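You operate a simulated robot arm through the tools that you are given. There is no shell and no other tool. Be economical: measure what you need, move in short steps, check, and stop when the job is done.

You run a simulated robot arm. Do the job below in one go: nothing can be reset, and whatever is moved stays where it is left.

Task
Take out the silver watch, put the gold one in the green-dotted slot and lock the case.
Fine: the silver watch stays on top of the chest.

The check looks at the end state, three seconds after you hand in, the way a careful person would. Anything else that was tipped, shoved, dropped, spilled or broken makes it a failure.

Robot
A 6-joint arm with a two-finger parallel gripper, fixed in place. Base frame: the origin is at the foot of the arm, x ahead of it, y to its left, z up; the work surface is at about z = 86. Readings come in cm, degrees, newtons and seconds.
With the tool pointing down near the work surface it reaches from about 26 to 68 cm from the base axis. Its first joint turns from -66.0 to 66.0 degrees. Payload 2.9 kg.
The TCP is the grasp point between the finger pads, 3 cm short of the fingertips. In the tool frame z runs along the fingers and y along their closing line. Largest opening 11 cm; finger width 2, thickness 1; the body of the gripper, 4.8 by 11.2 cm, starts 5.5 cm behind the TCP.
Orientation is that of the tool frame in the base frame, as [roll, pitch, yaw] about the fixed x, y, z axes, in that order (R = Rz(yaw) Ry(pitch) Rx(roll)). With the fingers straight down and closing along the base's y, the tool's x points along the base's -x, its y along +y and its z along -z.

Tools
- The arm moves only by the tool send_rows. Its argument "motion" is a list of rows, each a list of 3 entries, a list of its own where there are three numbers: the shift along the tool's x, y, z in cm, then the turn, a rotation vector about the tool's x, y, z in degrees, then the finger opening in cm, from 0 to 11. In form: [[[dx, dy, dz], [rx, ry, rz], hand], ...]. A call has 1 to 20 rows; each row shifts and turns the commanded pose from where the row before left it, along the tool's axes as they then stand. Each row takes 0.2 s and may step no farther than 5 cm and 8.6 degrees from the row before; otherwise, or with a gripper value out of range, the whole call is refused. A pose out of reach is approached as far as the arm can. The call stops where the force on the tool passes 40 N (or 10 N more than at its start, if that is more) or the arm is blocked; 0.2 s more then pass. Each finger travels about 10.8 cm/s and halts on what it meets, pressing with about 20 N; the grip force reading is that of the motor and also rises with nothing between the fingers. The clock runs only during rows and for 0.2 s after the last one: add rows that do not move to give the fingers time. It gives the time, the measured TCP pose, the force on the tool (base axes), the opening and the grip force at its end, in the units of the frame above (readings bear some noise), and new pictures: "pictures" is both (left out), scene, wrist or none.
- Cameras (640 x 400 px; columns grow to the right, rows downward): "scene" is fixed at [7.02, 44.01, 136.21]; the picture's right is [-0.78, -0.62, 0.00], its down [-0.47, 0.59, -0.65] and it looks along [0.41, -0.51, -0.76] (base axes); focal length 214 px, centre (320, 200). "wrist" rides on the gripper at [-3.6, 0, -5.7] in the tool frame; the picture's right is [0.00, -1.00, 0.00], its down [0.97, 0.00, -0.24] and it looks along [0.24, 0.00, 0.97] (tool axes); focal length 218 px, centre (320, 200). There is no depth. A picture from a camera that has moved, and an enlarged one, comes with that camera's place and axes in the base frame and with its lens.
- zoom(camera, box): a new picture of the part [left, top, right, bottom] of that camera's present view, enlarged. The clock stands still meanwhile.
- hand_in(): hands the job in; it is judged then, once.

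Go step by step. Nothing tells you positions but the pictures and the camera data: compare them with the known pose of the tool, close in by small moves and look again before you grip or let go. The budget is 120 turns and 150 pictures, counting those below and the enlarged ones. Unless the task says otherwise, let go and move clear before handing in, and close with one line.

The tools are called after ">>>" by a JSON object that holds its "fn" and its "kwargs". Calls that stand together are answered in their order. send_rows: Moves the arm, as the interface text tells. Its arguments: {"type":"object","properties":{"motion":{"type":"array","items":{"type":"array"}},"pictures":{"type":"string","enum":["both","scene","wrist","none"]}},"required":["motion"]} The other tools are called the same way: zoom (camera, box) takes an enlarged picture of a part of a camera's view; hand_in () hands the job in.

At the start:

```text
time_s: 0.0
tcp_pos: [27.91, -26.61, 114.67]
tcp_rot: [-180.0, 0.0, 180.0]
ft_force: [0.3, 0.4, -0.1]
grip_width: 10.99
grasp_force: 0.0
```

scene: 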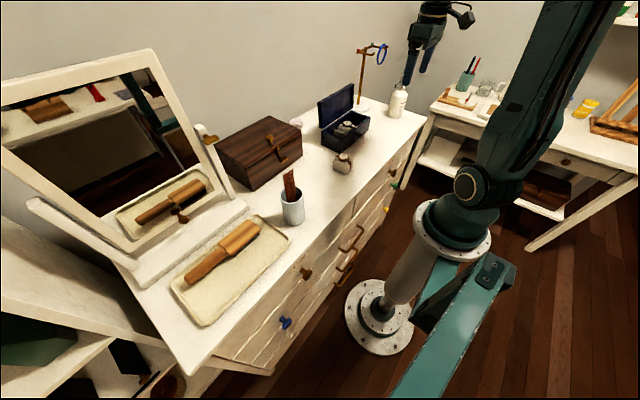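
wrist: 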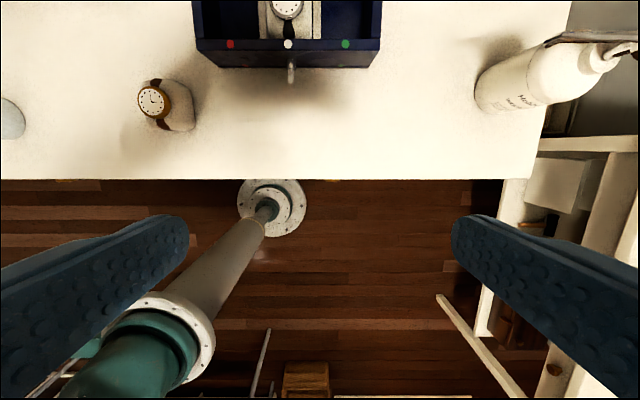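

I see an open dark case with three dots (red, white, green) at its front, a watch in the middle slot, and a gold watch on a small cushion outside. I'll zoom in for details first.

>>> {"fn": "zoom", "kwargs": {"camera": "scene", "box": [290, 70, 430, 190]}}

>>> {"fn": "zoom", "kwargs": {"camera": "wrist", "box": [120, 0, 400, 175]}}

```text
3.33 times, centred on (360, 130) of scene
camera zoom: at [7.02, 44.01, 136.21], right [-0.78, -0.62, 0.0], down [-0.47, 0.59, -0.65], along [0.41, -0.51, -0.76], focal length 715 px, centre (187, 433)
```

zoom: 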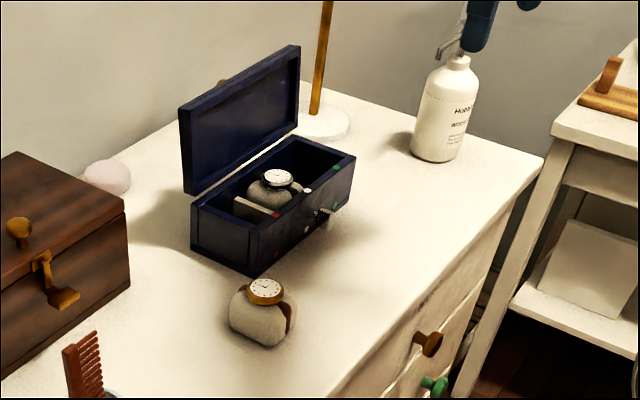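

```text
2.29 times, centred on (260, 88) of wrist
camera zoom: at [31.58, -26.63, 120.32], right [0.0, -1.0, 0.0], down [-0.97, 0.0, 0.24], along [-0.24, 0.0, -0.97], focal length 499 px, centre (457, 457)
```

zoom: 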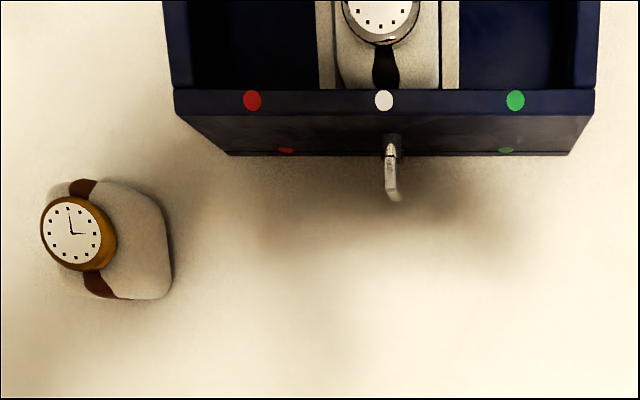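

The case spans roughly x 42–52, y −33.6 to −12.5, with its rim at z≈92 and the open lid's top at about z≈102. I'll go above it for a straight-down look.

>>> {"fn": "send_rows", "kwargs": {"motion": [[[-4, 0.6, 0], [0, 0, 0], 11], [[-4, 0.6, 0], [0, 0, 0], 11], [[-4, 0.7, 0], [0, 0, 0], 11], [[-3, 0.6, 0], [0, 0, 0], 11], [[0, 0, 0], [0, 0, 0], 11]]}}

```text
time_s: 1.2
tcp_pos: [42.94, -24.03, 114.55]
tcp_rot: [-180.0, -0.1, 180.0]
ft_force: [-0.3, -0.1, -0.9]
grip_width: 10.99
grasp_force: 0.2
camera wrist: at [46.69, -24.02, 120.23], right [0.0, -1.0, 0.0], down [-0.97, 0.0, 0.24], along [-0.24, 0.0, -0.97], focal length 218 px, centre (320, 200)
```

scene: 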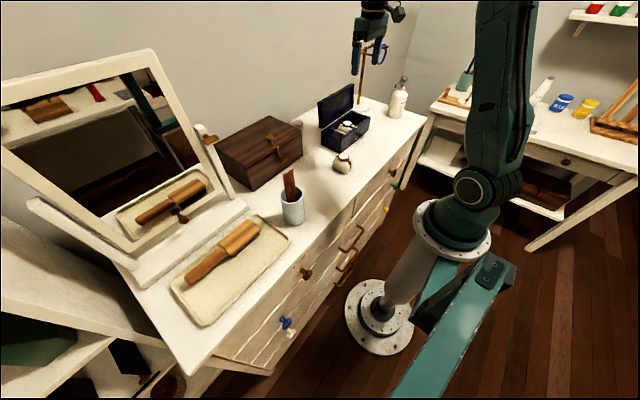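
wrist: 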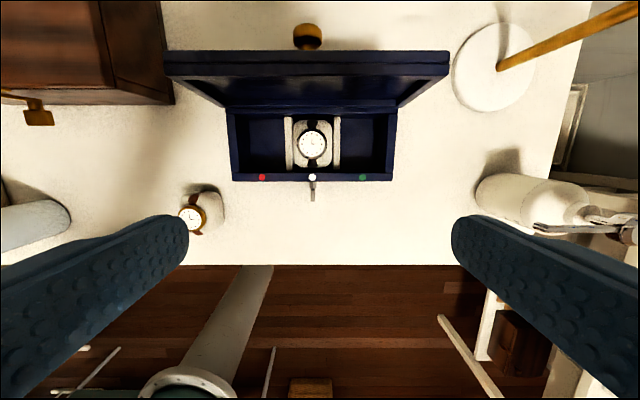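

>>> {"fn": "zoom", "kwargs": {"camera": "wrist", "box": [160, 40, 460, 240]}}

>>> {"fn": "zoom", "kwargs": {"camera": "wrist", "box": [264, 105, 364, 205]}}

>>> {"fn": "zoom", "kwargs": {"camera": "scene", "box": [310, 85, 380, 180]}}

```text
2.00 times, centred on (310, 140) of wrist
camera zoom: at [46.69, -24.02, 120.23], right [0.0, -1.0, 0.0], down [-0.97, 0.0, 0.24], along [-0.24, 0.0, -0.97], focal length 436 px, centre (340, 320)
```

zoom: 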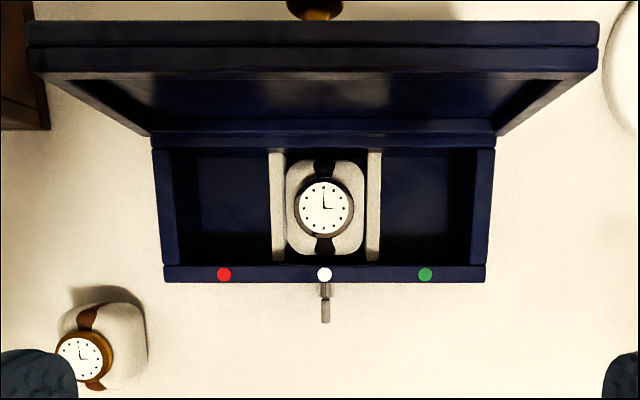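

```text
4.00 times, centred on (314, 155) of wrist
camera zoom: at [46.69, -24.02, 120.23], right [0.0, -1.0, 0.0], down [-0.97, 0.0, 0.24], along [-0.24, 0.0, -0.97], focal length 873 px, centre (344, 380)
```

zoom: 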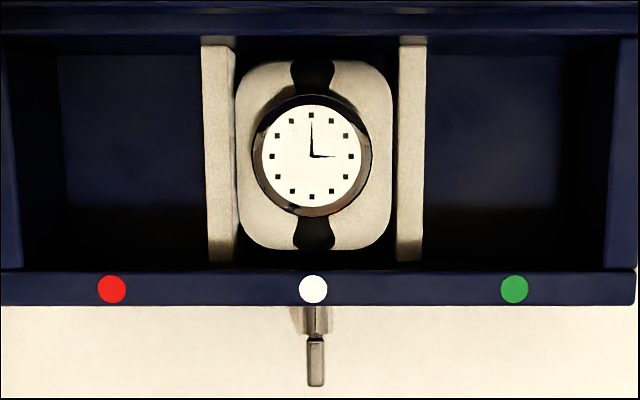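

```text
4.21 times, centred on (345, 132) of scene
camera zoom: at [7.02, 44.01, 136.21], right [-0.78, -0.62, 0.0], down [-0.47, 0.59, -0.65], along [0.41, -0.51, -0.76], focal length 903 px, centre (215, 484)
```

zoom: 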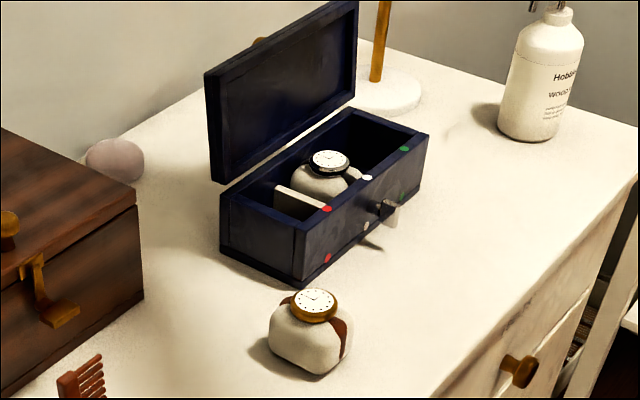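

The silver cushion is in the middle slot with watch top at about z≈92 and dividers lower at about 89.5; the green slot centre is about (46.9, −29.5). I'll look at the gripper shape and the latch more closely before descending.

>>> {"fn": "zoom", "kwargs": {"camera": "scene", "box": [310, 0, 430, 75]}}

>>> {"fn": "zoom", "kwargs": {"camera": "scene", "box": [330, 110, 375, 150]}}

```text
5.33 times, centred on (370, 38) of scene
camera zoom: at [7.02, 44.01, 136.21], right [-0.78, -0.62, 0.0], down [-0.47, 0.59, -0.65], along [0.41, -0.51, -0.76], focal length 1144 px, centre (53, 1067)
```

zoom: 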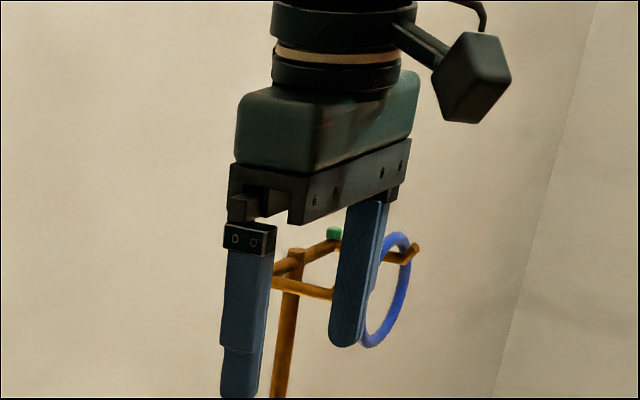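

```text
10.00 times, centred on (352, 130) of scene
camera zoom: at [7.02, 44.01, 136.21], right [-0.78, -0.62, 0.0], down [-0.47, 0.59, -0.65], along [0.41, -0.51, -0.76], focal length 2145 px, centre (-5, 900)
```

zoom: 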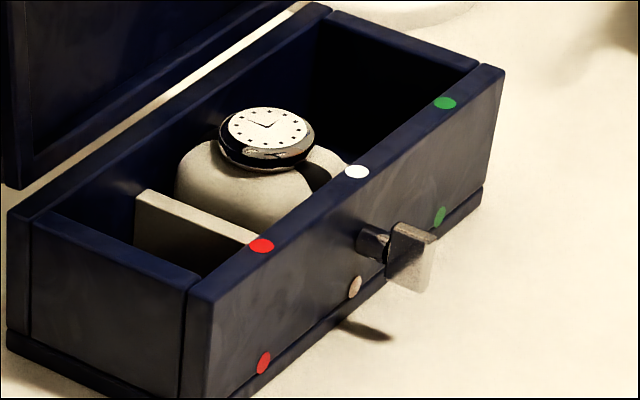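

The latch is a key-like knob on the front centre. Next, I'll move over the silver watch (≈46.9, −23.0) and descend part way.

>>> {"fn": "send_rows", "kwargs": {"motion": [[[-3.95, 1.03, 1], [0, 0, 0], 7], [[0, 0, 5], [0, 0, 0], 7], [[0, 0, 5], [0, 0, 0], 7], [[0, 0, 4], [0, 0, 0], 7], [[0, 0, 2], [0, 0, 0], 7], [[0, 0, 0], [0, 0, 0], 7]]}}

```text
time_s: 2.6
tcp_pos: [46.77, -23.09, 97.55]
tcp_rot: [180.0, 0.1, -180.0]
ft_force: [0.4, -0.7, 0.3]
grip_width: 7.02
grasp_force: 0.1
camera wrist: at [50.53, -23.07, 103.25], right [0.0, -1.0, 0.0], down [-0.97, 0.0, 0.24], along [-0.24, 0.0, -0.97], focal length 218 px, centre (320, 200)
```

scene: 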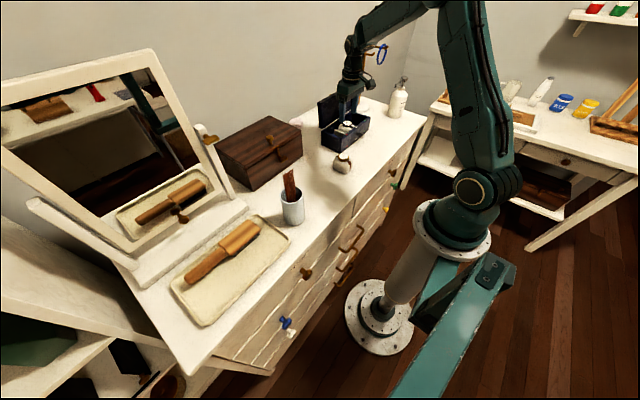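
wrist: 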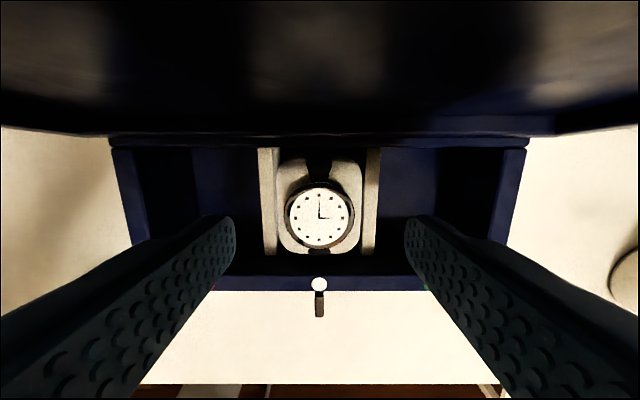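

Centred over the watch. I'll lower 4 cm and look.

>>> {"fn": "send_rows", "kwargs": {"motion": [[[-0.15, 0, 2], [0, 0, 0], 6.5], [[0, 0, 1.5], [0, 0, 0], 6], [[0, 0, 0.4], [0, 0, 0], 6], [[0, 0, 0], [0, 0, 0], 6]], "pictures": "wrist"}}

>>> {"fn": "zoom", "kwargs": {"camera": "scene", "box": [310, 90, 390, 160]}}

```text
time_s: 3.6
tcp_pos: [46.93, -23.09, 93.86]
tcp_rot: [-180.0, 0.0, -180.0]
ft_force: [-0.6, 0.6, 0.6]
grip_width: 6.01
grasp_force: 0.0
camera wrist: at [50.68, -23.1, 99.38], right [0.0, -1.0, 0.0], down [-0.97, 0.0, 0.24], along [-0.24, 0.0, -0.97], focal length 218 px, centre (320, 200)
```

wrist: 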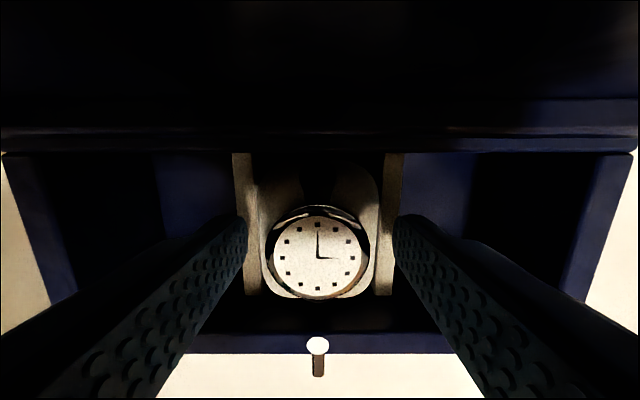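

```text
5.71 times, centred on (350, 125) of scene
camera zoom: at [7.02, 44.01, 136.21], right [-0.78, -0.62, 0.0], down [-0.47, 0.59, -0.65], along [0.41, -0.51, -0.76], focal length 1226 px, centre (149, 629)
```

zoom: 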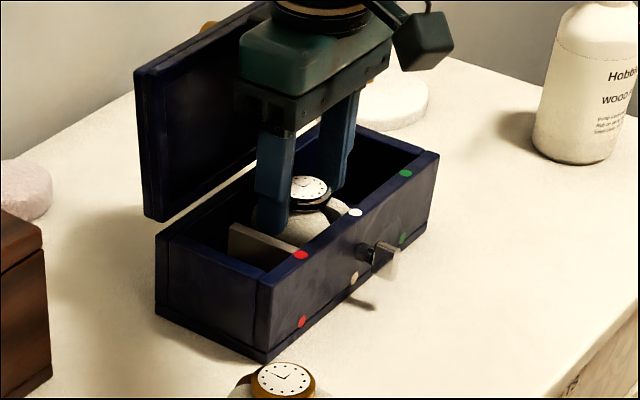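

The fingers straddle the watch just above the dividers. I'll drop slightly more and close.

>>> {"fn": "send_rows", "kwargs": {"motion": [[[0, 0, 0.5], [0, 0, 0], 6], [[0, 0, 0], [0, 0, 0], 4.5], [[0, 0, 0], [0, 0, 0], 3], [[0, 0, 0], [0, 0, 0], 3], [[0, 0, 0], [0, 0, 0], 3]], "pictures": "wrist"}}

```text
time_s: 4.8
tcp_pos: [46.99, -23.05, 93.27]
tcp_rot: [180.0, 0.0, 180.0]
ft_force: [-2.1, 1.3, 6.8]
grip_width: 5.14
grasp_force: 20.0
camera wrist: at [50.67, -23.09, 98.95], right [0.0, -1.0, 0.0], down [-0.97, 0.0, 0.24], along [-0.24, 0.0, -0.97], focal length 218 px, centre (320, 200)
```

wrist: 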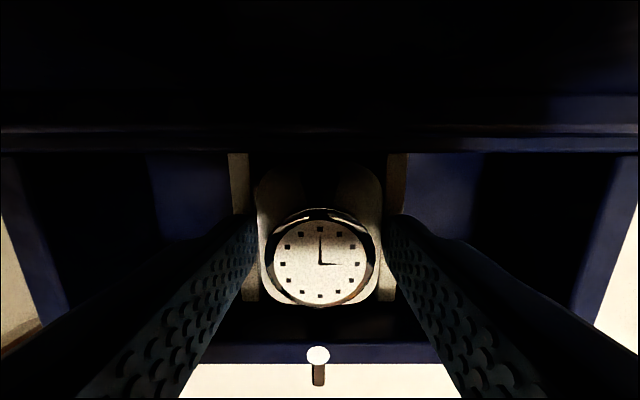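

The fingers hold the cushion's shoulders at 5.1 cm. I'll lift gently and check.

>>> {"fn": "send_rows", "kwargs": {"motion": [[[0, 0, -0.5], [0, 0, 0], 2], [[0, 0, -0.7], [0, 0, 0], 2], [[0, 0, -1], [0, 0, 0], 2], [[0, 0, -1], [0, 0, 0], 2], [[0, 0, 0], [0, 0, 0], 2]], "pictures": "wrist"}}

>>> {"fn": "zoom", "kwargs": {"camera": "scene", "box": [310, 90, 390, 160]}}

```text
time_s: 6.0
tcp_pos: [47.04, -23.09, 96.58]
tcp_rot: [179.9, 0.0, 180.0]
ft_force: [-0.2, -0.4, -1.5]
grip_width: 5.14
grasp_force: 20.1
camera wrist: at [50.66, -23.13, 102.16], right [0.0, -1.0, 0.0], down [-0.97, 0.0, 0.24], along [-0.24, 0.0, -0.97], focal length 218 px, centre (320, 200)
```

wrist: 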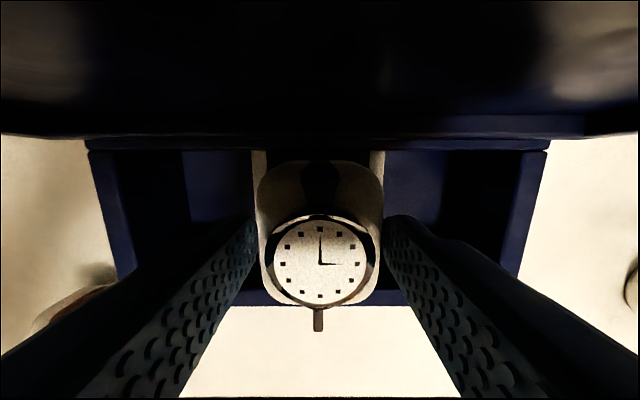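

```text
5.71 times, centred on (350, 125) of scene
camera zoom: at [7.02, 44.01, 136.21], right [-0.78, -0.62, 0.0], down [-0.47, 0.59, -0.65], along [0.41, -0.51, -0.76], focal length 1226 px, centre (149, 629)
```

zoom: 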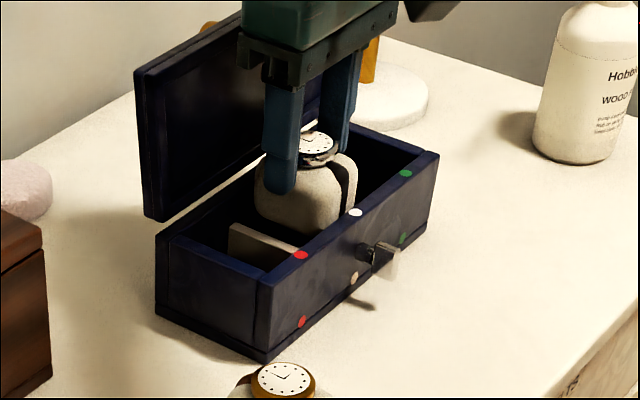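

It's held well. I'll raise it over the rim and carry it to a free spot on the chest top around (34, −35).

>>> {"fn": "send_rows", "kwargs": {"motion": [[[0, 0, -3], [0, 0, 0], 2], [[0, 0, -3.5], [0, 0, 0], 2], [[3, -2.8, 0], [0, 0, 0], 2], [[3.3, -3, 0], [0, 0, 0], 2], [[3.3, -3, 0], [0, 0, 0], 2], [[3.3, -3, 0], [0, 0, 0], 2], [[0, 0, 3], [0, 0, 0], 2], [[0, 0, 3], [0, 0, 0], 2], [[0, 0, 0], [0, 0, 0], 2]]}}

>>> {"fn": "zoom", "kwargs": {"camera": "scene", "box": [330, 90, 430, 170]}}

```text
time_s: 8.0
tcp_pos: [34.14, -34.99, 97.08]
tcp_rot: [180.0, 0.0, -180.0]
ft_force: [0.4, -0.9, -1.2]
grip_width: 5.13
grasp_force: 19.5
camera wrist: at [37.77, -35.0, 102.66], right [0.0, -1.0, 0.0], down [-0.97, 0.0, 0.24], along [-0.24, 0.0, -0.97], focal length 218 px, centre (320, 200)
```

scene: 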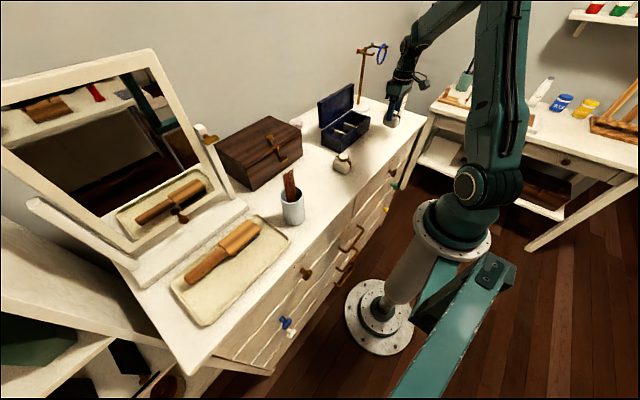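
wrist: 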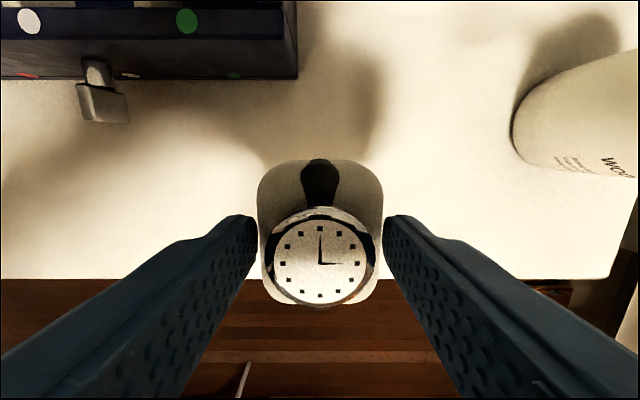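

```text
5.00 times, centred on (380, 130) of scene
camera zoom: at [7.02, 44.01, 136.21], right [-0.78, -0.62, 0.0], down [-0.47, 0.59, -0.65], along [0.41, -0.51, -0.76], focal length 1072 px, centre (20, 550)
```

zoom: 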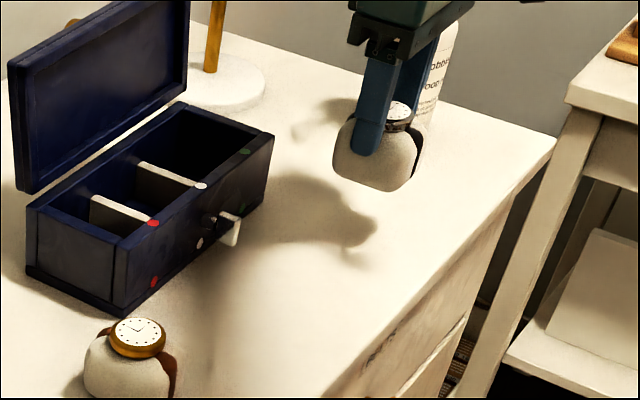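

The spot is clear and well inside the edge. Lowering toward the surface.

>>> {"fn": "send_rows", "kwargs": {"motion": [[[0, 0, 2.5], [0, 0, 0], 2], [[0, 0, 1.2], [0, 0, 0], 2], [[0, 0, 0.5], [0, 0, 0], 2], [[0, 0, 0], [0, 0, 0], 2]], "pictures": "none"}}

>>> {"fn": "zoom", "kwargs": {"camera": "scene", "box": [370, 90, 430, 138]}}

```text
time_s: 9.0
tcp_pos: [34.2, -34.97, 92.73]
tcp_rot: [-179.9, 0.0, -179.9]
ft_force: [0.3, 0.4, -0.1]
grip_width: 5.15
grasp_force: 20.5
```

```text
8.33 times, centred on (400, 114) of scene
camera zoom: at [7.02, 44.01, 136.21], right [-0.78, -0.62, 0.0], down [-0.47, 0.59, -0.65], along [0.41, -0.51, -0.76], focal length 1787 px, centre (-347, 917)
```

zoom: 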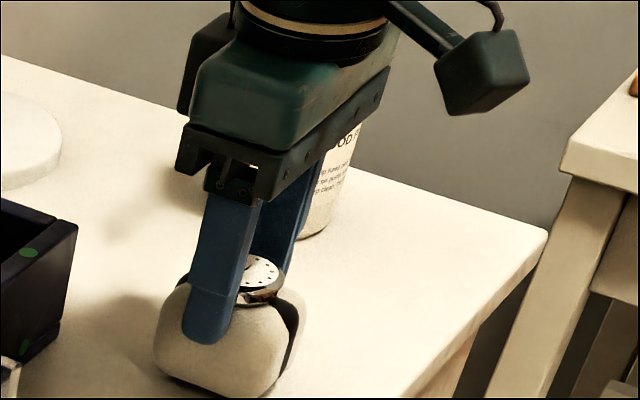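

Nearly touching. I'll lower in small steps to feel contact.

>>> {"fn": "send_rows", "kwargs": {"motion": [[[0, 0, 0.2], [0, 0, 0], 2], [[0, 0, 0.2], [0, 0, 0], 2], [[0, 0, 0], [0, 0, 0], 2]], "pictures": "none"}}

```text
time_s: 9.8
tcp_pos: [34.08, -34.87, 92.4]
tcp_rot: [180.0, 0.0, -180.0]
ft_force: [-0.2, 0.3, -1.4]
grip_width: 5.12
grasp_force: 20.4
```

>>> {"fn": "send_rows", "kwargs": {"motion": [[[0, 0, 0.15], [0, 0, 0], 2], [[0, 0, 0.15], [0, 0, 0], 2], [[0, 0, 0], [0, 0, 0], 2]], "pictures": "wrist"}}

>>> {"fn": "zoom", "kwargs": {"camera": "scene", "box": [370, 90, 430, 138]}}

```text
time_s: 10.6
tcp_pos: [34.11, -34.95, 92.22]
tcp_rot: [-179.9, 0.1, 180.0]
ft_force: [-1.7, 2.0, 15.9]
grip_width: 5.18
grasp_force: 20.0
camera wrist: at [37.81, -34.91, 97.79], right [0.0, -1.0, 0.0], down [-0.97, 0.0, 0.24], along [-0.24, 0.0, -0.97], focal length 218 px, centre (320, 200)
```

wrist: 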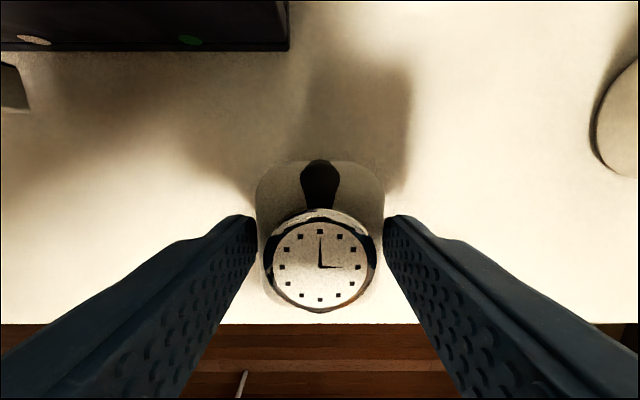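

```text
8.33 times, centred on (400, 114) of scene
camera zoom: at [7.0, 44.03, 136.21], right [-0.78, -0.62, 0.0], down [-0.47, 0.59, -0.65], along [0.41, -0.51, -0.76], focal length 1787 px, centre (-347, 917)
```

zoom: 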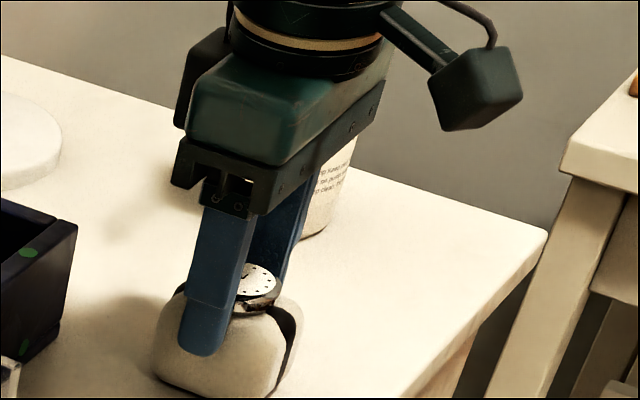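

It is on the surface. Releasing and rising straight up.

>>> {"fn": "send_rows", "kwargs": {"motion": [[[0, 0, -0.1], [0, 0, 0], 4], [[0, 0, 0], [0, 0, 0], 6], [[0, 0, 0], [0, 0, 0], 8], [[0, 0, 0], [0, 0, 0], 8], [[0, 0, -4], [0, 0, 0], 8], [[0, 0, -5], [0, 0, 0], 8], [[0, 0, -3], [0, 0, 0], 8], [[0, 0, 0], [0, 0, 0], 8]]}}

```text
time_s: 12.4
tcp_pos: [34.17, -34.87, 104.09]
tcp_rot: [180.0, 0.1, 180.0]
ft_force: [-0.1, 0.6, -0.4]
grip_width: 8.0
grasp_force: 0.0
camera wrist: at [37.74, -34.96, 109.82], right [0.0, -1.0, 0.0], down [-0.97, 0.0, 0.24], along [-0.24, 0.0, -0.97], focal length 218 px, centre (320, 200)
```

scene: 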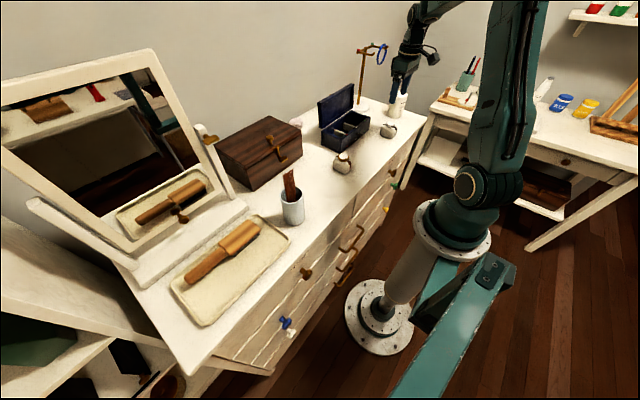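
wrist: 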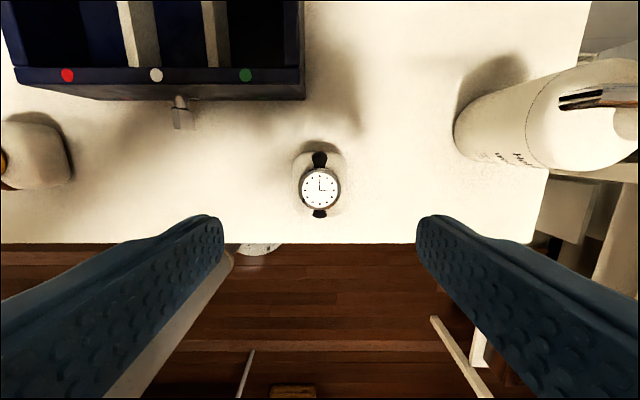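

The silver watch stands on the chest. Now moving over the gold watch (≈36.8, −6.2).

>>> {"fn": "send_rows", "kwargs": {"motion": [[[-0.4, 4.7, 0], [0, 0, 0], 8], [[-0.4, 4.8, 0], [0, 0, 0], 8], [[-0.4, 4.8, 0], [0, 0, 0], 8], [[-0.4, 4.8, 0], [0, 0, 0], 8], [[-0.4, 4.8, 0], [0, 0, 0], 8], [[-0.3, 4.8, 0], [0, 0, 0], 8], [[0, 0, 0], [0, 0, 0], 8]], "pictures": "wrist"}}

>>> {"fn": "zoom", "kwargs": {"camera": "wrist", "box": [240, 130, 400, 230]}}

```text
time_s: 14.0
tcp_pos: [36.3, -6.0, 104.09]
tcp_rot: [-180.0, 0.0, -180.0]
ft_force: [1.3, 0.6, 0.0]
grip_width: 8.0
grasp_force: 0.0
camera wrist: at [40.15, -6.12, 109.82], right [0.0, -1.0, 0.0], down [-0.97, 0.0, 0.24], along [-0.24, 0.0, -0.97], focal length 218 px, centre (320, 200)
```

wrist: 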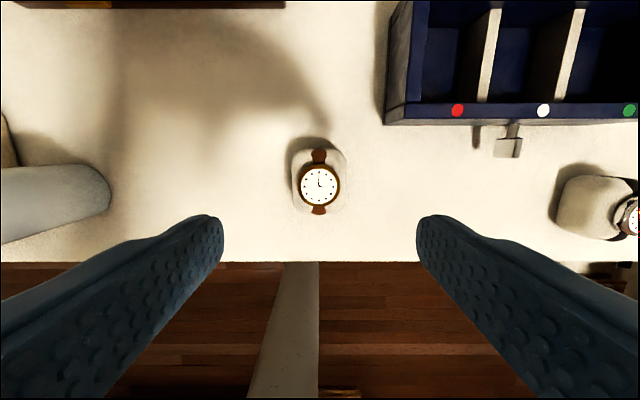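

```text
4.00 times, centred on (320, 180) of wrist
camera zoom: at [40.15, -6.12, 109.82], right [0.0, -1.0, 0.0], down [-0.97, 0.0, 0.24], along [-0.24, 0.0, -0.97], focal length 873 px, centre (320, 280)
```

zoom: 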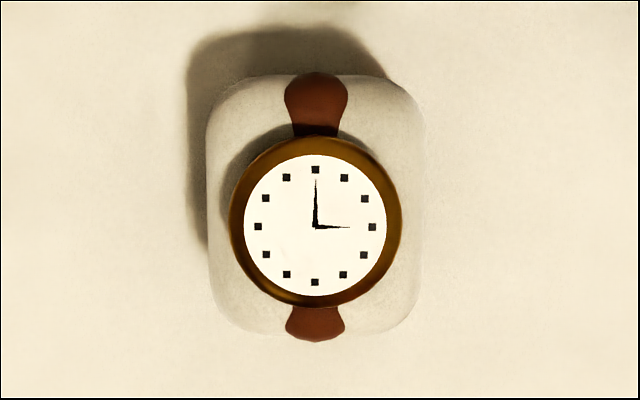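

The gold watch is aligned with the gripper, centred at about (36.8, −6.0). Descending around it.

>>> {"fn": "send_rows", "kwargs": {"motion": [[[-0.45, 0, 4], [0, 0, 0], 7], [[0, 0, 4], [0, 0, 0], 7], [[0, 0, 2.5], [0, 0, 0], 7], [[0, 0, 1.2], [0, 0, 0], 7], [[0, 0, 0], [0, 0, 0], 7]], "pictures": "wrist"}}

>>> {"fn": "zoom", "kwargs": {"camera": "scene", "box": [310, 120, 380, 180]}}

```text
time_s: 15.2
tcp_pos: [36.86, -6.23, 92.44]
tcp_rot: [-179.9, 0.0, -179.9]
ft_force: [0.2, 0.1, -0.5]
grip_width: 7.0
grasp_force: 0.0
camera wrist: at [40.56, -6.22, 98.1], right [0.0, -1.0, 0.0], down [-0.97, 0.0, 0.24], along [-0.24, 0.0, -0.97], focal length 218 px, centre (320, 200)
```

wrist: 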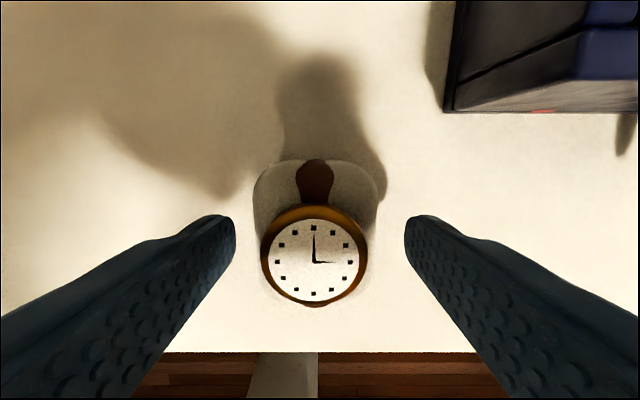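

```text
6.67 times, centred on (345, 150) of scene
camera zoom: at [7.02, 44.01, 136.21], right [-0.78, -0.62, 0.0], down [-0.47, 0.59, -0.65], along [0.41, -0.51, -0.76], focal length 1430 px, centre (153, 533)
```

zoom: 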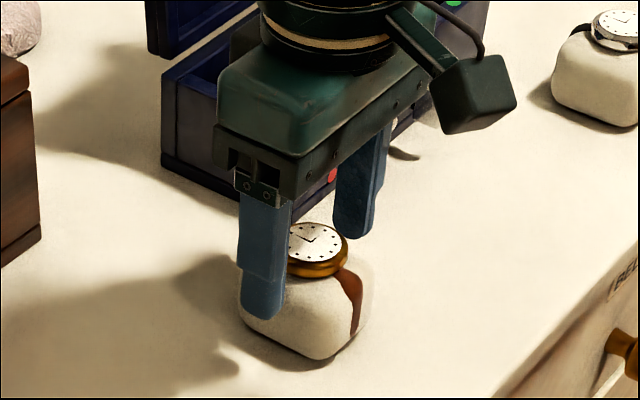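

Slightly off to one side; I'll shift 0.2 and close.

>>> {"fn": "send_rows", "kwargs": {"motion": [[[0, 0.2, 0.1], [0, 0, 0], 6.5], [[0, 0, 0], [0, 0, 0], 5.5], [[0, 0, 0], [0, 0, 0], 4], [[0, 0, 0], [0, 0, 0], 2], [[0, 0, 0], [0, 0, 0], 2]], "pictures": "none"}}

>>> {"fn": "send_rows", "kwargs": {"motion": [[[0, 0, -0.5], [0, 0, 0], 2], [[0, 0, -1], [0, 0, 0], 2], [[0, 0, -3], [0, 0, 0], 2], [[0, 0, -4], [0, 0, 0], 2], [[0, 0, -4], [0, 0, 0], 2], [[0, 0, 0], [0, 0, 0], 2]], "pictures": "wrist"}}

```text
time_s: 16.4
tcp_pos: [36.86, -6.05, 92.37]
tcp_rot: [-180.0, 0.0, 180.0]
ft_force: [-0.8, -0.3, -0.4]
grip_width: 5.13
grasp_force: 20.4
```

```text
time_s: 17.8
tcp_pos: [36.87, -5.98, 105.01]
tcp_rot: [-179.9, -0.2, 179.9]
ft_force: [0.4, 0.4, -0.9]
grip_width: 5.12
grasp_force: 20.2
camera wrist: at [40.41, -6.05, 110.54], right [0.0, -1.0, 0.0], down [-0.97, 0.0, 0.24], along [-0.24, 0.0, -0.97], focal length 218 px, centre (320, 200)
```

wrist: 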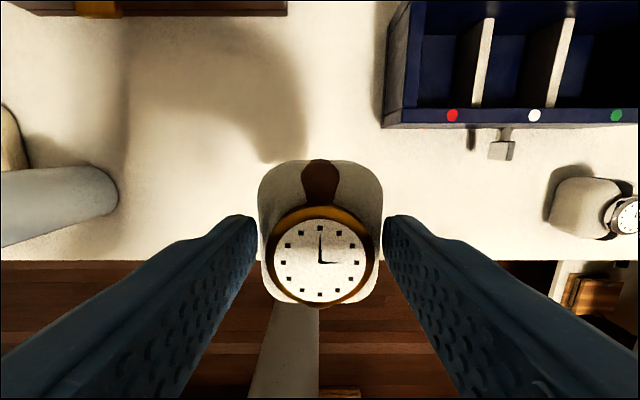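

Gold held. Because the right-hand finger would meet the case's side wall if fully lowered, I'll lower until the tips are just above the rim, then release into the slot. Carrying it over the green slot (≈46.95, −29.57).

>>> {"fn": "send_rows", "kwargs": {"motion": [[[-1.6, -3.9, 0], [0, 0, 0], 2], [[-1.7, -3.9, 0], [0, 0, 0], 2], [[-1.7, -3.9, 0], [0, 0, 0], 2], [[-1.7, -4, 0], [0, 0, 0], 2], [[-1.7, -3.95, 0], [0, 0, 0], 2], [[-1.7, -3.94, 0], [0, 0, 0], 2], [[0, 0, 3], [0, 0, 0], 2], [[0, 0, 3], [0, 0, 0], 2], [[0, 0, 0], [0, 0, 0], 2]]}}

>>> {"fn": "zoom", "kwargs": {"camera": "scene", "box": [310, 80, 410, 160]}}

```text
time_s: 19.8
tcp_pos: [46.95, -29.52, 98.76]
tcp_rot: [-180.0, 0.0, -180.0]
ft_force: [-0.2, 0.0, -1.3]
grip_width: 5.15
grasp_force: 20.0
camera wrist: at [50.66, -29.57, 104.42], right [0.0, -1.0, 0.0], down [-0.97, 0.0, 0.24], along [-0.24, 0.0, -0.97], focal length 218 px, centre (320, 200)
```

scene: 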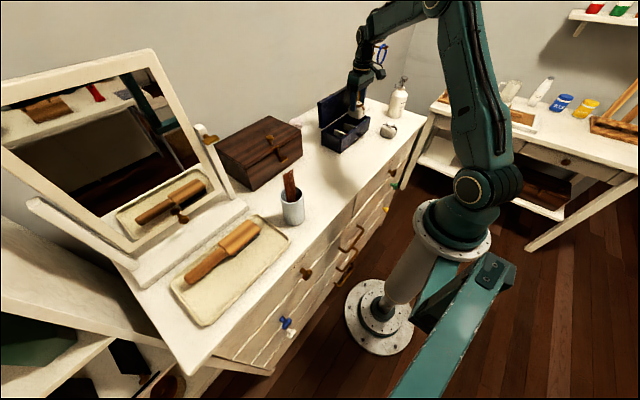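
wrist: 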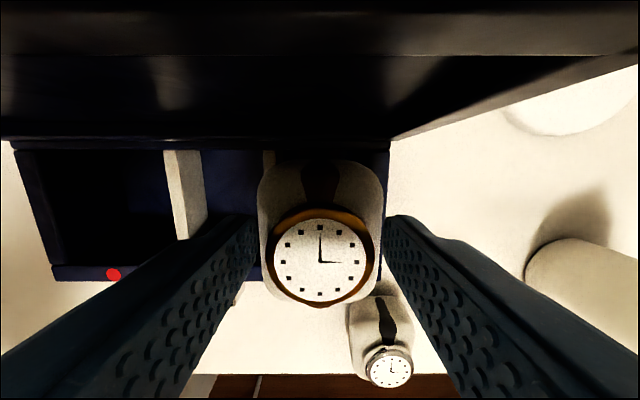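

```text
5.00 times, centred on (360, 120) of scene
camera zoom: at [7.02, 44.01, 136.21], right [-0.78, -0.62, 0.0], down [-0.47, 0.59, -0.65], along [0.41, -0.51, -0.76], focal length 1072 px, centre (120, 600)
```

zoom: 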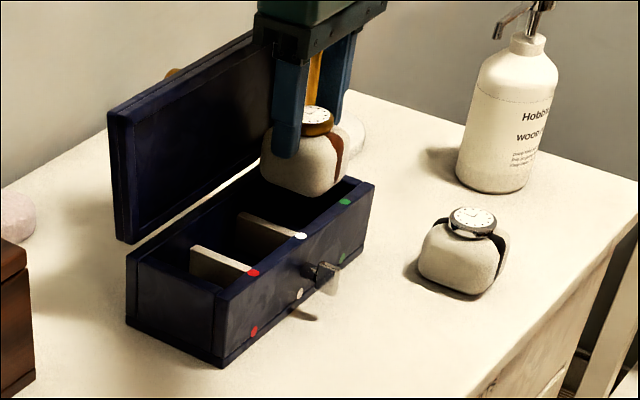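

Lined up over the slot. Lowering till the tips are just above the rim.

>>> {"fn": "send_rows", "kwargs": {"motion": [[[0, 0, 1.5], [0, 0, 0], 2], [[0, 0, 1], [0, 0, 0], 2], [[0, 0, 0.6], [0, 0, 0], 2], [[0, 0, 0.2], [0, 0, 0], 2], [[0, 0, 0], [0, 0, 0], 2]], "pictures": "wrist"}}

>>> {"fn": "zoom", "kwargs": {"camera": "scene", "box": [330, 90, 390, 138]}}

```text
time_s: 21.0
tcp_pos: [46.95, -29.57, 95.54]
tcp_rot: [-179.9, 0.0, 180.0]
ft_force: [0.6, -0.3, -2.0]
grip_width: 5.13
grasp_force: 20.5
camera wrist: at [50.66, -29.6, 101.18], right [0.0, -1.0, 0.0], down [-0.97, 0.0, 0.24], along [-0.24, 0.0, -0.97], focal length 218 px, centre (320, 200)
```

wrist: 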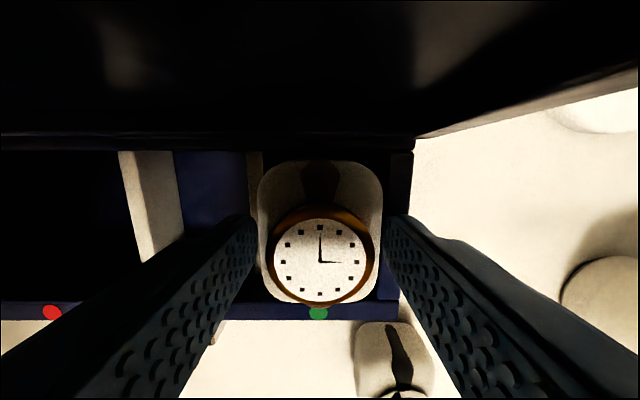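

```text
8.33 times, centred on (360, 114) of scene
camera zoom: at [7.02, 44.01, 136.21], right [-0.78, -0.62, 0.0], down [-0.47, 0.59, -0.65], along [0.41, -0.51, -0.76], focal length 1787 px, centre (-13, 917)
```

zoom: 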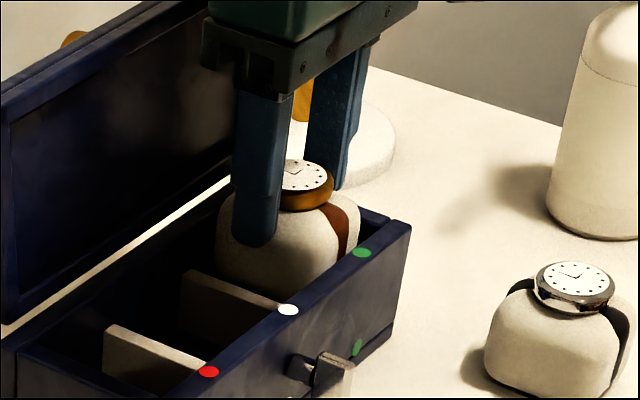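

It's entering the slot cleanly. A few more millimetres, feeling for the rim.

>>> {"fn": "send_rows", "kwargs": {"motion": [[[0, 0, 0.15], [0, 0, 0], 2], [[0, 0, 0.15], [0, 0, 0], 2], [[0, 0, 0.15], [0, 0, 0], 2], [[0, 0, 0], [0, 0, 0], 2]], "pictures": "none"}}

```text
time_s: 22.0
tcp_pos: [46.98, -29.57, 95.17]
tcp_rot: [180.0, 0.1, -179.9]
ft_force: [-2.0, 1.5, 8.0]
grip_width: 5.13
grasp_force: 19.8
```

Light contact (8 N) at tip height ≈92.1, probably the finger on the side rim. Let me check before release.

>>> {"fn": "zoom", "kwargs": {"camera": "scene", "box": [340, 95, 380, 127]}}

>>> {"fn": "zoom", "kwargs": {"camera": "wrist", "box": [220, 130, 430, 330]}}

```text
12.50 times, centred on (360, 111) of scene
camera zoom: at [7.0, 44.02, 136.21], right [-0.78, -0.62, 0.0], down [-0.47, 0.59, -0.65], along [0.41, -0.51, -0.76], focal length 2681 px, centre (-180, 1312)
```

zoom: 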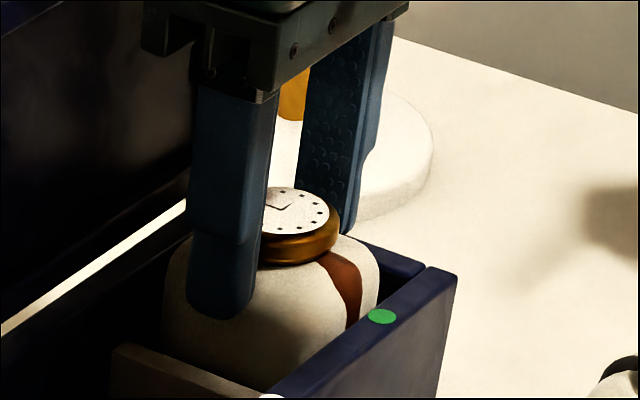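

```text
2.00 times, centred on (325, 230) of wrist
camera zoom: at [50.63, -29.6, 100.83], right [0.0, -1.0, 0.0], down [-0.97, 0.0, 0.24], along [-0.24, 0.0, -0.97], focal length 436 px, centre (310, 140)
```

zoom: 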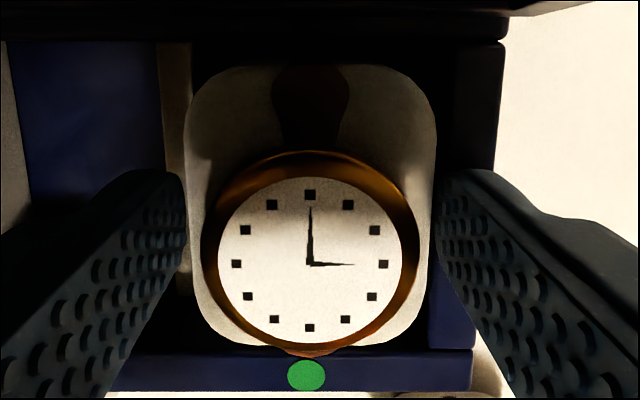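

The cushion is between the walls; the finger rests on the side rim as predicted. Releasing so it settles into the slot.

>>> {"fn": "send_rows", "kwargs": {"motion": [[[0, 0, -0.1], [0, 0, 0], 4.9], [[0, 0, 0], [0, 0, 0], 5.3], [[0, 0, 0], [0, 0, 0], 5.7], [[0, 0, 0], [0, 0, 0], 6.5], [[0, 0, 0], [0, 0, 0], 6.5], [[0, 0, -3], [0, 0, 0], 6.5], [[0, 0, 0], [0, 0, 0], 6.5]], "pictures": "wrist"}}

>>> {"fn": "zoom", "kwargs": {"camera": "scene", "box": [330, 90, 390, 138]}}

```text
time_s: 23.6
tcp_pos: [46.85, -29.51, 98.32]
tcp_rot: [180.0, 0.0, 179.9]
ft_force: [-0.1, 0.4, -0.3]
grip_width: 6.48
grasp_force: 0.0
camera wrist: at [50.62, -29.6, 103.86], right [0.0, -1.0, 0.0], down [-0.97, 0.0, 0.24], along [-0.24, 0.0, -0.97], focal length 218 px, centre (320, 200)
```

wrist: 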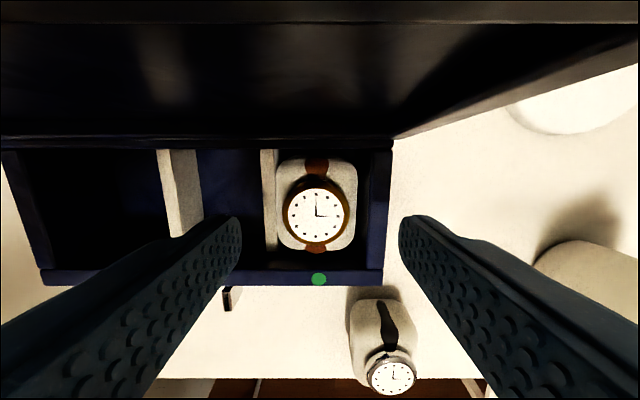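

```text
8.33 times, centred on (360, 114) of scene
camera zoom: at [7.02, 44.01, 136.21], right [-0.78, -0.62, 0.0], down [-0.47, 0.59, -0.65], along [0.41, -0.51, -0.76], focal length 1787 px, centre (-13, 917)
```

zoom: 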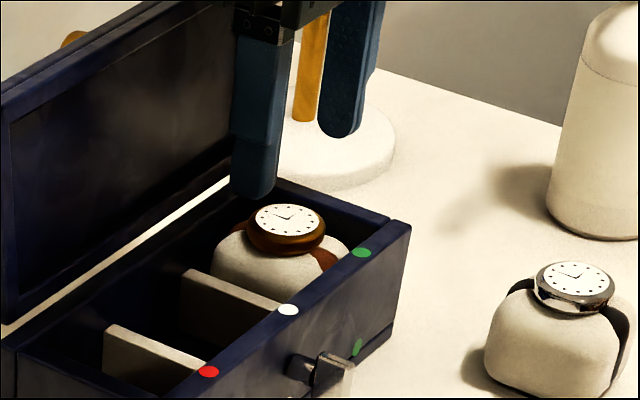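

The gold watch sits in the green slot. Next is the lid: a brass knob sits on its outer face near the free edge (≈55.5, −23, 100.5). I'll go up and over behind it to look.

>>> {"fn": "send_rows", "kwargs": {"motion": [[[0, 0, -4.5], [0, 0, 0], 6.5], [[0, 1.5, -4.5], [0, 0, 0], 6.5], [[0, 3, -4.5], [0, 0, 0], 6.5], [[-4, 2, 0], [0, 0, 0], 6.5], [[-3, 0, 0], [0, 0, 0], 6.5], [[0, 0, 0], [0, 0, 0], 6.5]]}}

>>> {"fn": "zoom", "kwargs": {"camera": "scene", "box": [300, 60, 400, 140]}}

```text
refused: row 3 steps farther than a row can; nothing moved
```

```text
5.00 times, centred on (350, 100) of scene
camera zoom: at [7.02, 44.01, 136.21], right [-0.78, -0.62, 0.0], down [-0.47, 0.59, -0.65], along [0.41, -0.51, -0.76], focal length 1072 px, centre (170, 700)
```

zoom: 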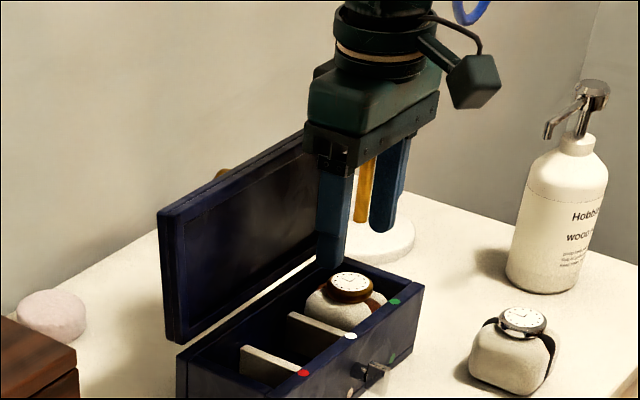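

Redoing that move with smaller rows.

>>> {"fn": "send_rows", "kwargs": {"motion": [[[0, 0, -4.5], [0, 0, 0], 6.5], [[0, 1.5, -4.5], [0, 0, 0], 6.5], [[0, 2, -4.5], [0, 0, 0], 6.5], [[-3, 3, 0], [0, 0, 0], 6.5], [[-4, 0, 0], [0, 0, 0], 6.5], [[0, 0, 0], [0, 0, 0], 6.5]]}}

>>> {"fn": "zoom", "kwargs": {"camera": "wrist", "box": [200, 80, 440, 240]}}

```text
time_s: 25.0
tcp_pos: [54.03, -22.95, 111.73]
tcp_rot: [-180.0, 0.1, -179.9]
ft_force: [-0.4, -0.1, 0.3]
grip_width: 6.5
grasp_force: 0.1
camera wrist: at [57.7, -23.03, 117.38], right [0.0, -1.0, 0.0], down [-0.97, 0.0, 0.24], along [-0.24, 0.0, -0.97], focal length 218 px, centre (320, 200)
```

scene: 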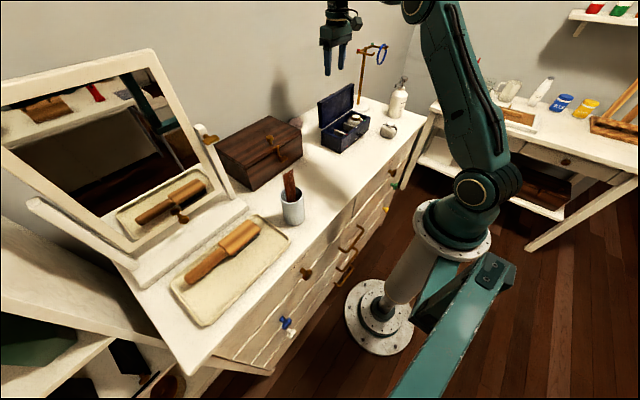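
wrist: 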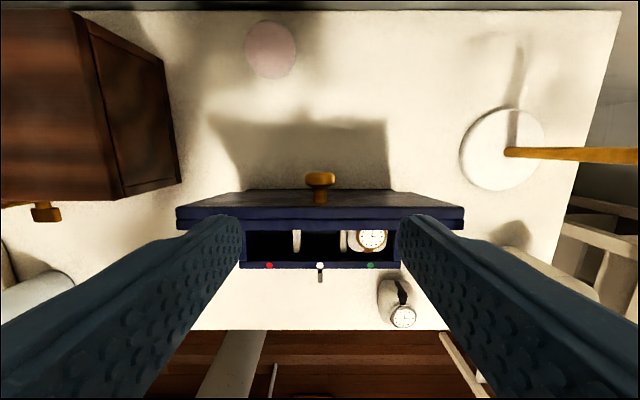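

```text
2.50 times, centred on (320, 160) of wrist
camera zoom: at [57.7, -23.03, 117.38], right [0.0, -1.0, 0.0], down [-0.97, 0.0, 0.24], along [-0.24, 0.0, -0.97], focal length 546 px, centre (320, 300)
```

zoom: 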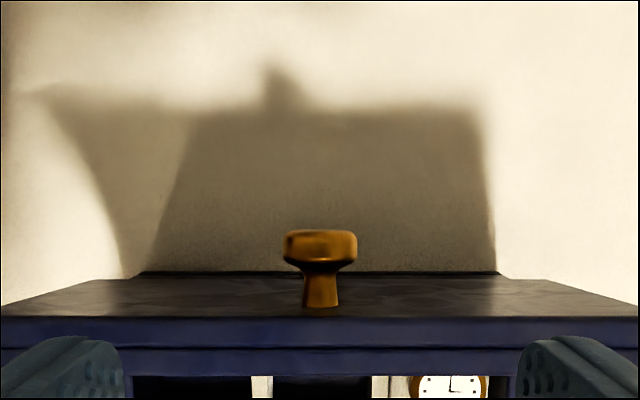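

The lid knob head is at about (55.2, −23.0, 99.8). I'll straddle it with the fingertips and grip it, so I can swing the lid down under control.

>>> {"fn": "send_rows", "kwargs": {"motion": [[[-1.2, 0, 0], [0, 0, 0], 5], [[0, 0, 4], [0, 0, 0], 5], [[0, 0, 3], [0, 0, 0], 5], [[0, 0, 2.2], [0, 0, 0], 5], [[0, 0, 0], [0, 0, 0], 5]], "pictures": "wrist"}}

>>> {"fn": "zoom", "kwargs": {"camera": "scene", "box": [310, 60, 380, 116]}}

```text
time_s: 26.2
tcp_pos: [55.06, -23.0, 102.41]
tcp_rot: [179.9, 0.0, 180.0]
ft_force: [-0.3, 0.6, -0.2]
grip_width: 5.04
grasp_force: 0.1
camera wrist: at [58.8, -23.1, 108.14], right [0.0, -1.0, 0.0], down [-0.97, 0.0, 0.24], along [-0.24, 0.0, -0.97], focal length 218 px, centre (320, 200)
```

wrist: 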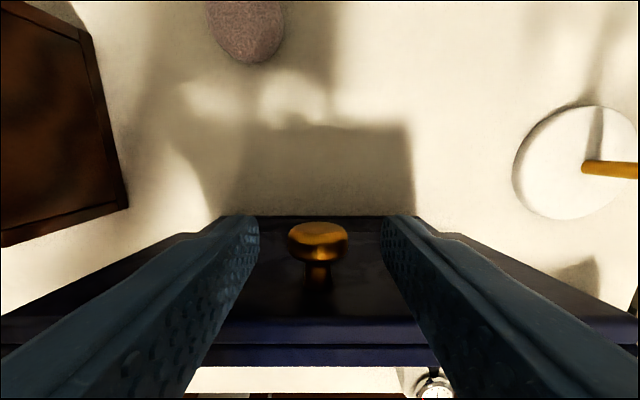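

```text
7.14 times, centred on (345, 88) of scene
camera zoom: at [7.02, 44.01, 136.21], right [-0.78, -0.62, 0.0], down [-0.47, 0.59, -0.65], along [0.41, -0.51, -0.76], focal length 1532 px, centre (141, 1000)
```

zoom: 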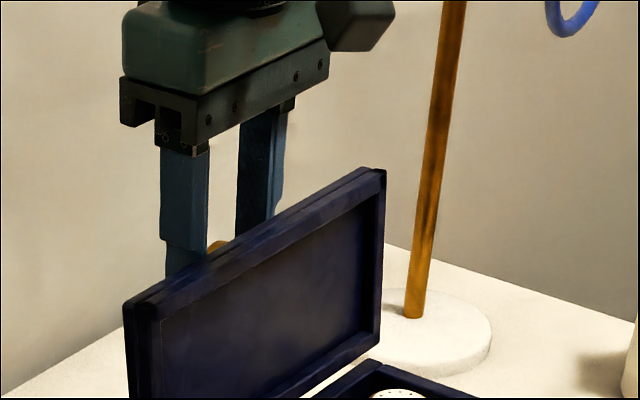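

Well placed. Lowering 0.8 cm and closing on the knob.

>>> {"fn": "send_rows", "kwargs": {"motion": [[[-0.15, 0, 0.8], [0, 0, 0], 4], [[0, 0, 0], [0, 0, 0], 3], [[0, 0, 0], [0, 0, 0], 2], [[0, 0, 0], [0, 0, 0], 1.5], [[0, 0, 0], [0, 0, 0], 1.5]], "pictures": "wrist"}}

>>> {"fn": "zoom", "kwargs": {"camera": "scene", "box": [310, 60, 380, 116]}}

```text
time_s: 27.4
tcp_pos: [55.22, -23.07, 101.77]
tcp_rot: [-179.9, 0.0, 180.0]
ft_force: [0.8, 4.1, -0.1]
grip_width: 2.34
grasp_force: 20.0
camera wrist: at [58.95, -23.06, 107.35], right [0.0, -1.0, 0.0], down [-0.97, 0.0, 0.24], along [-0.24, 0.0, -0.97], focal length 218 px, centre (320, 200)
```

wrist: 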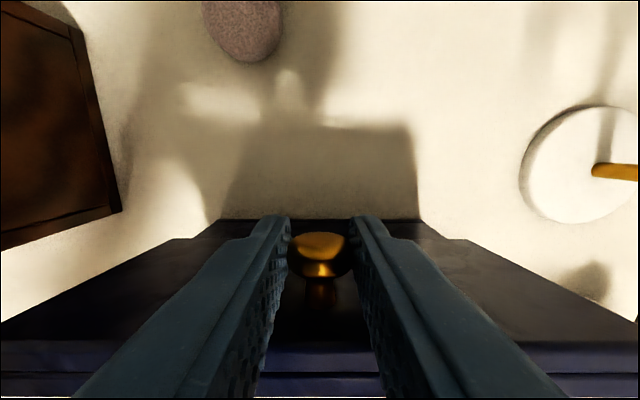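

```text
7.14 times, centred on (345, 88) of scene
camera zoom: at [7.02, 44.02, 136.21], right [-0.78, -0.62, 0.0], down [-0.47, 0.59, -0.65], along [0.41, -0.51, -0.76], focal length 1532 px, centre (141, 1000)
```

zoom: 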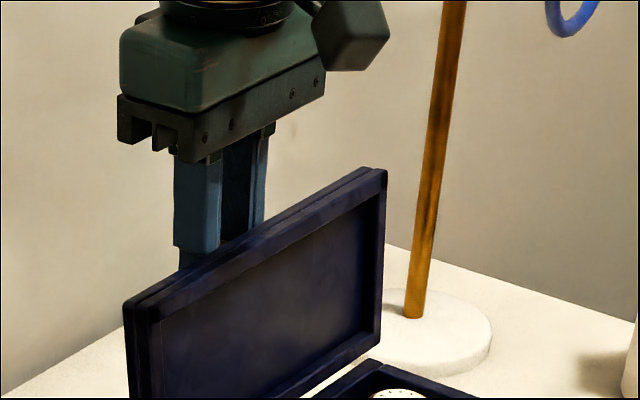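

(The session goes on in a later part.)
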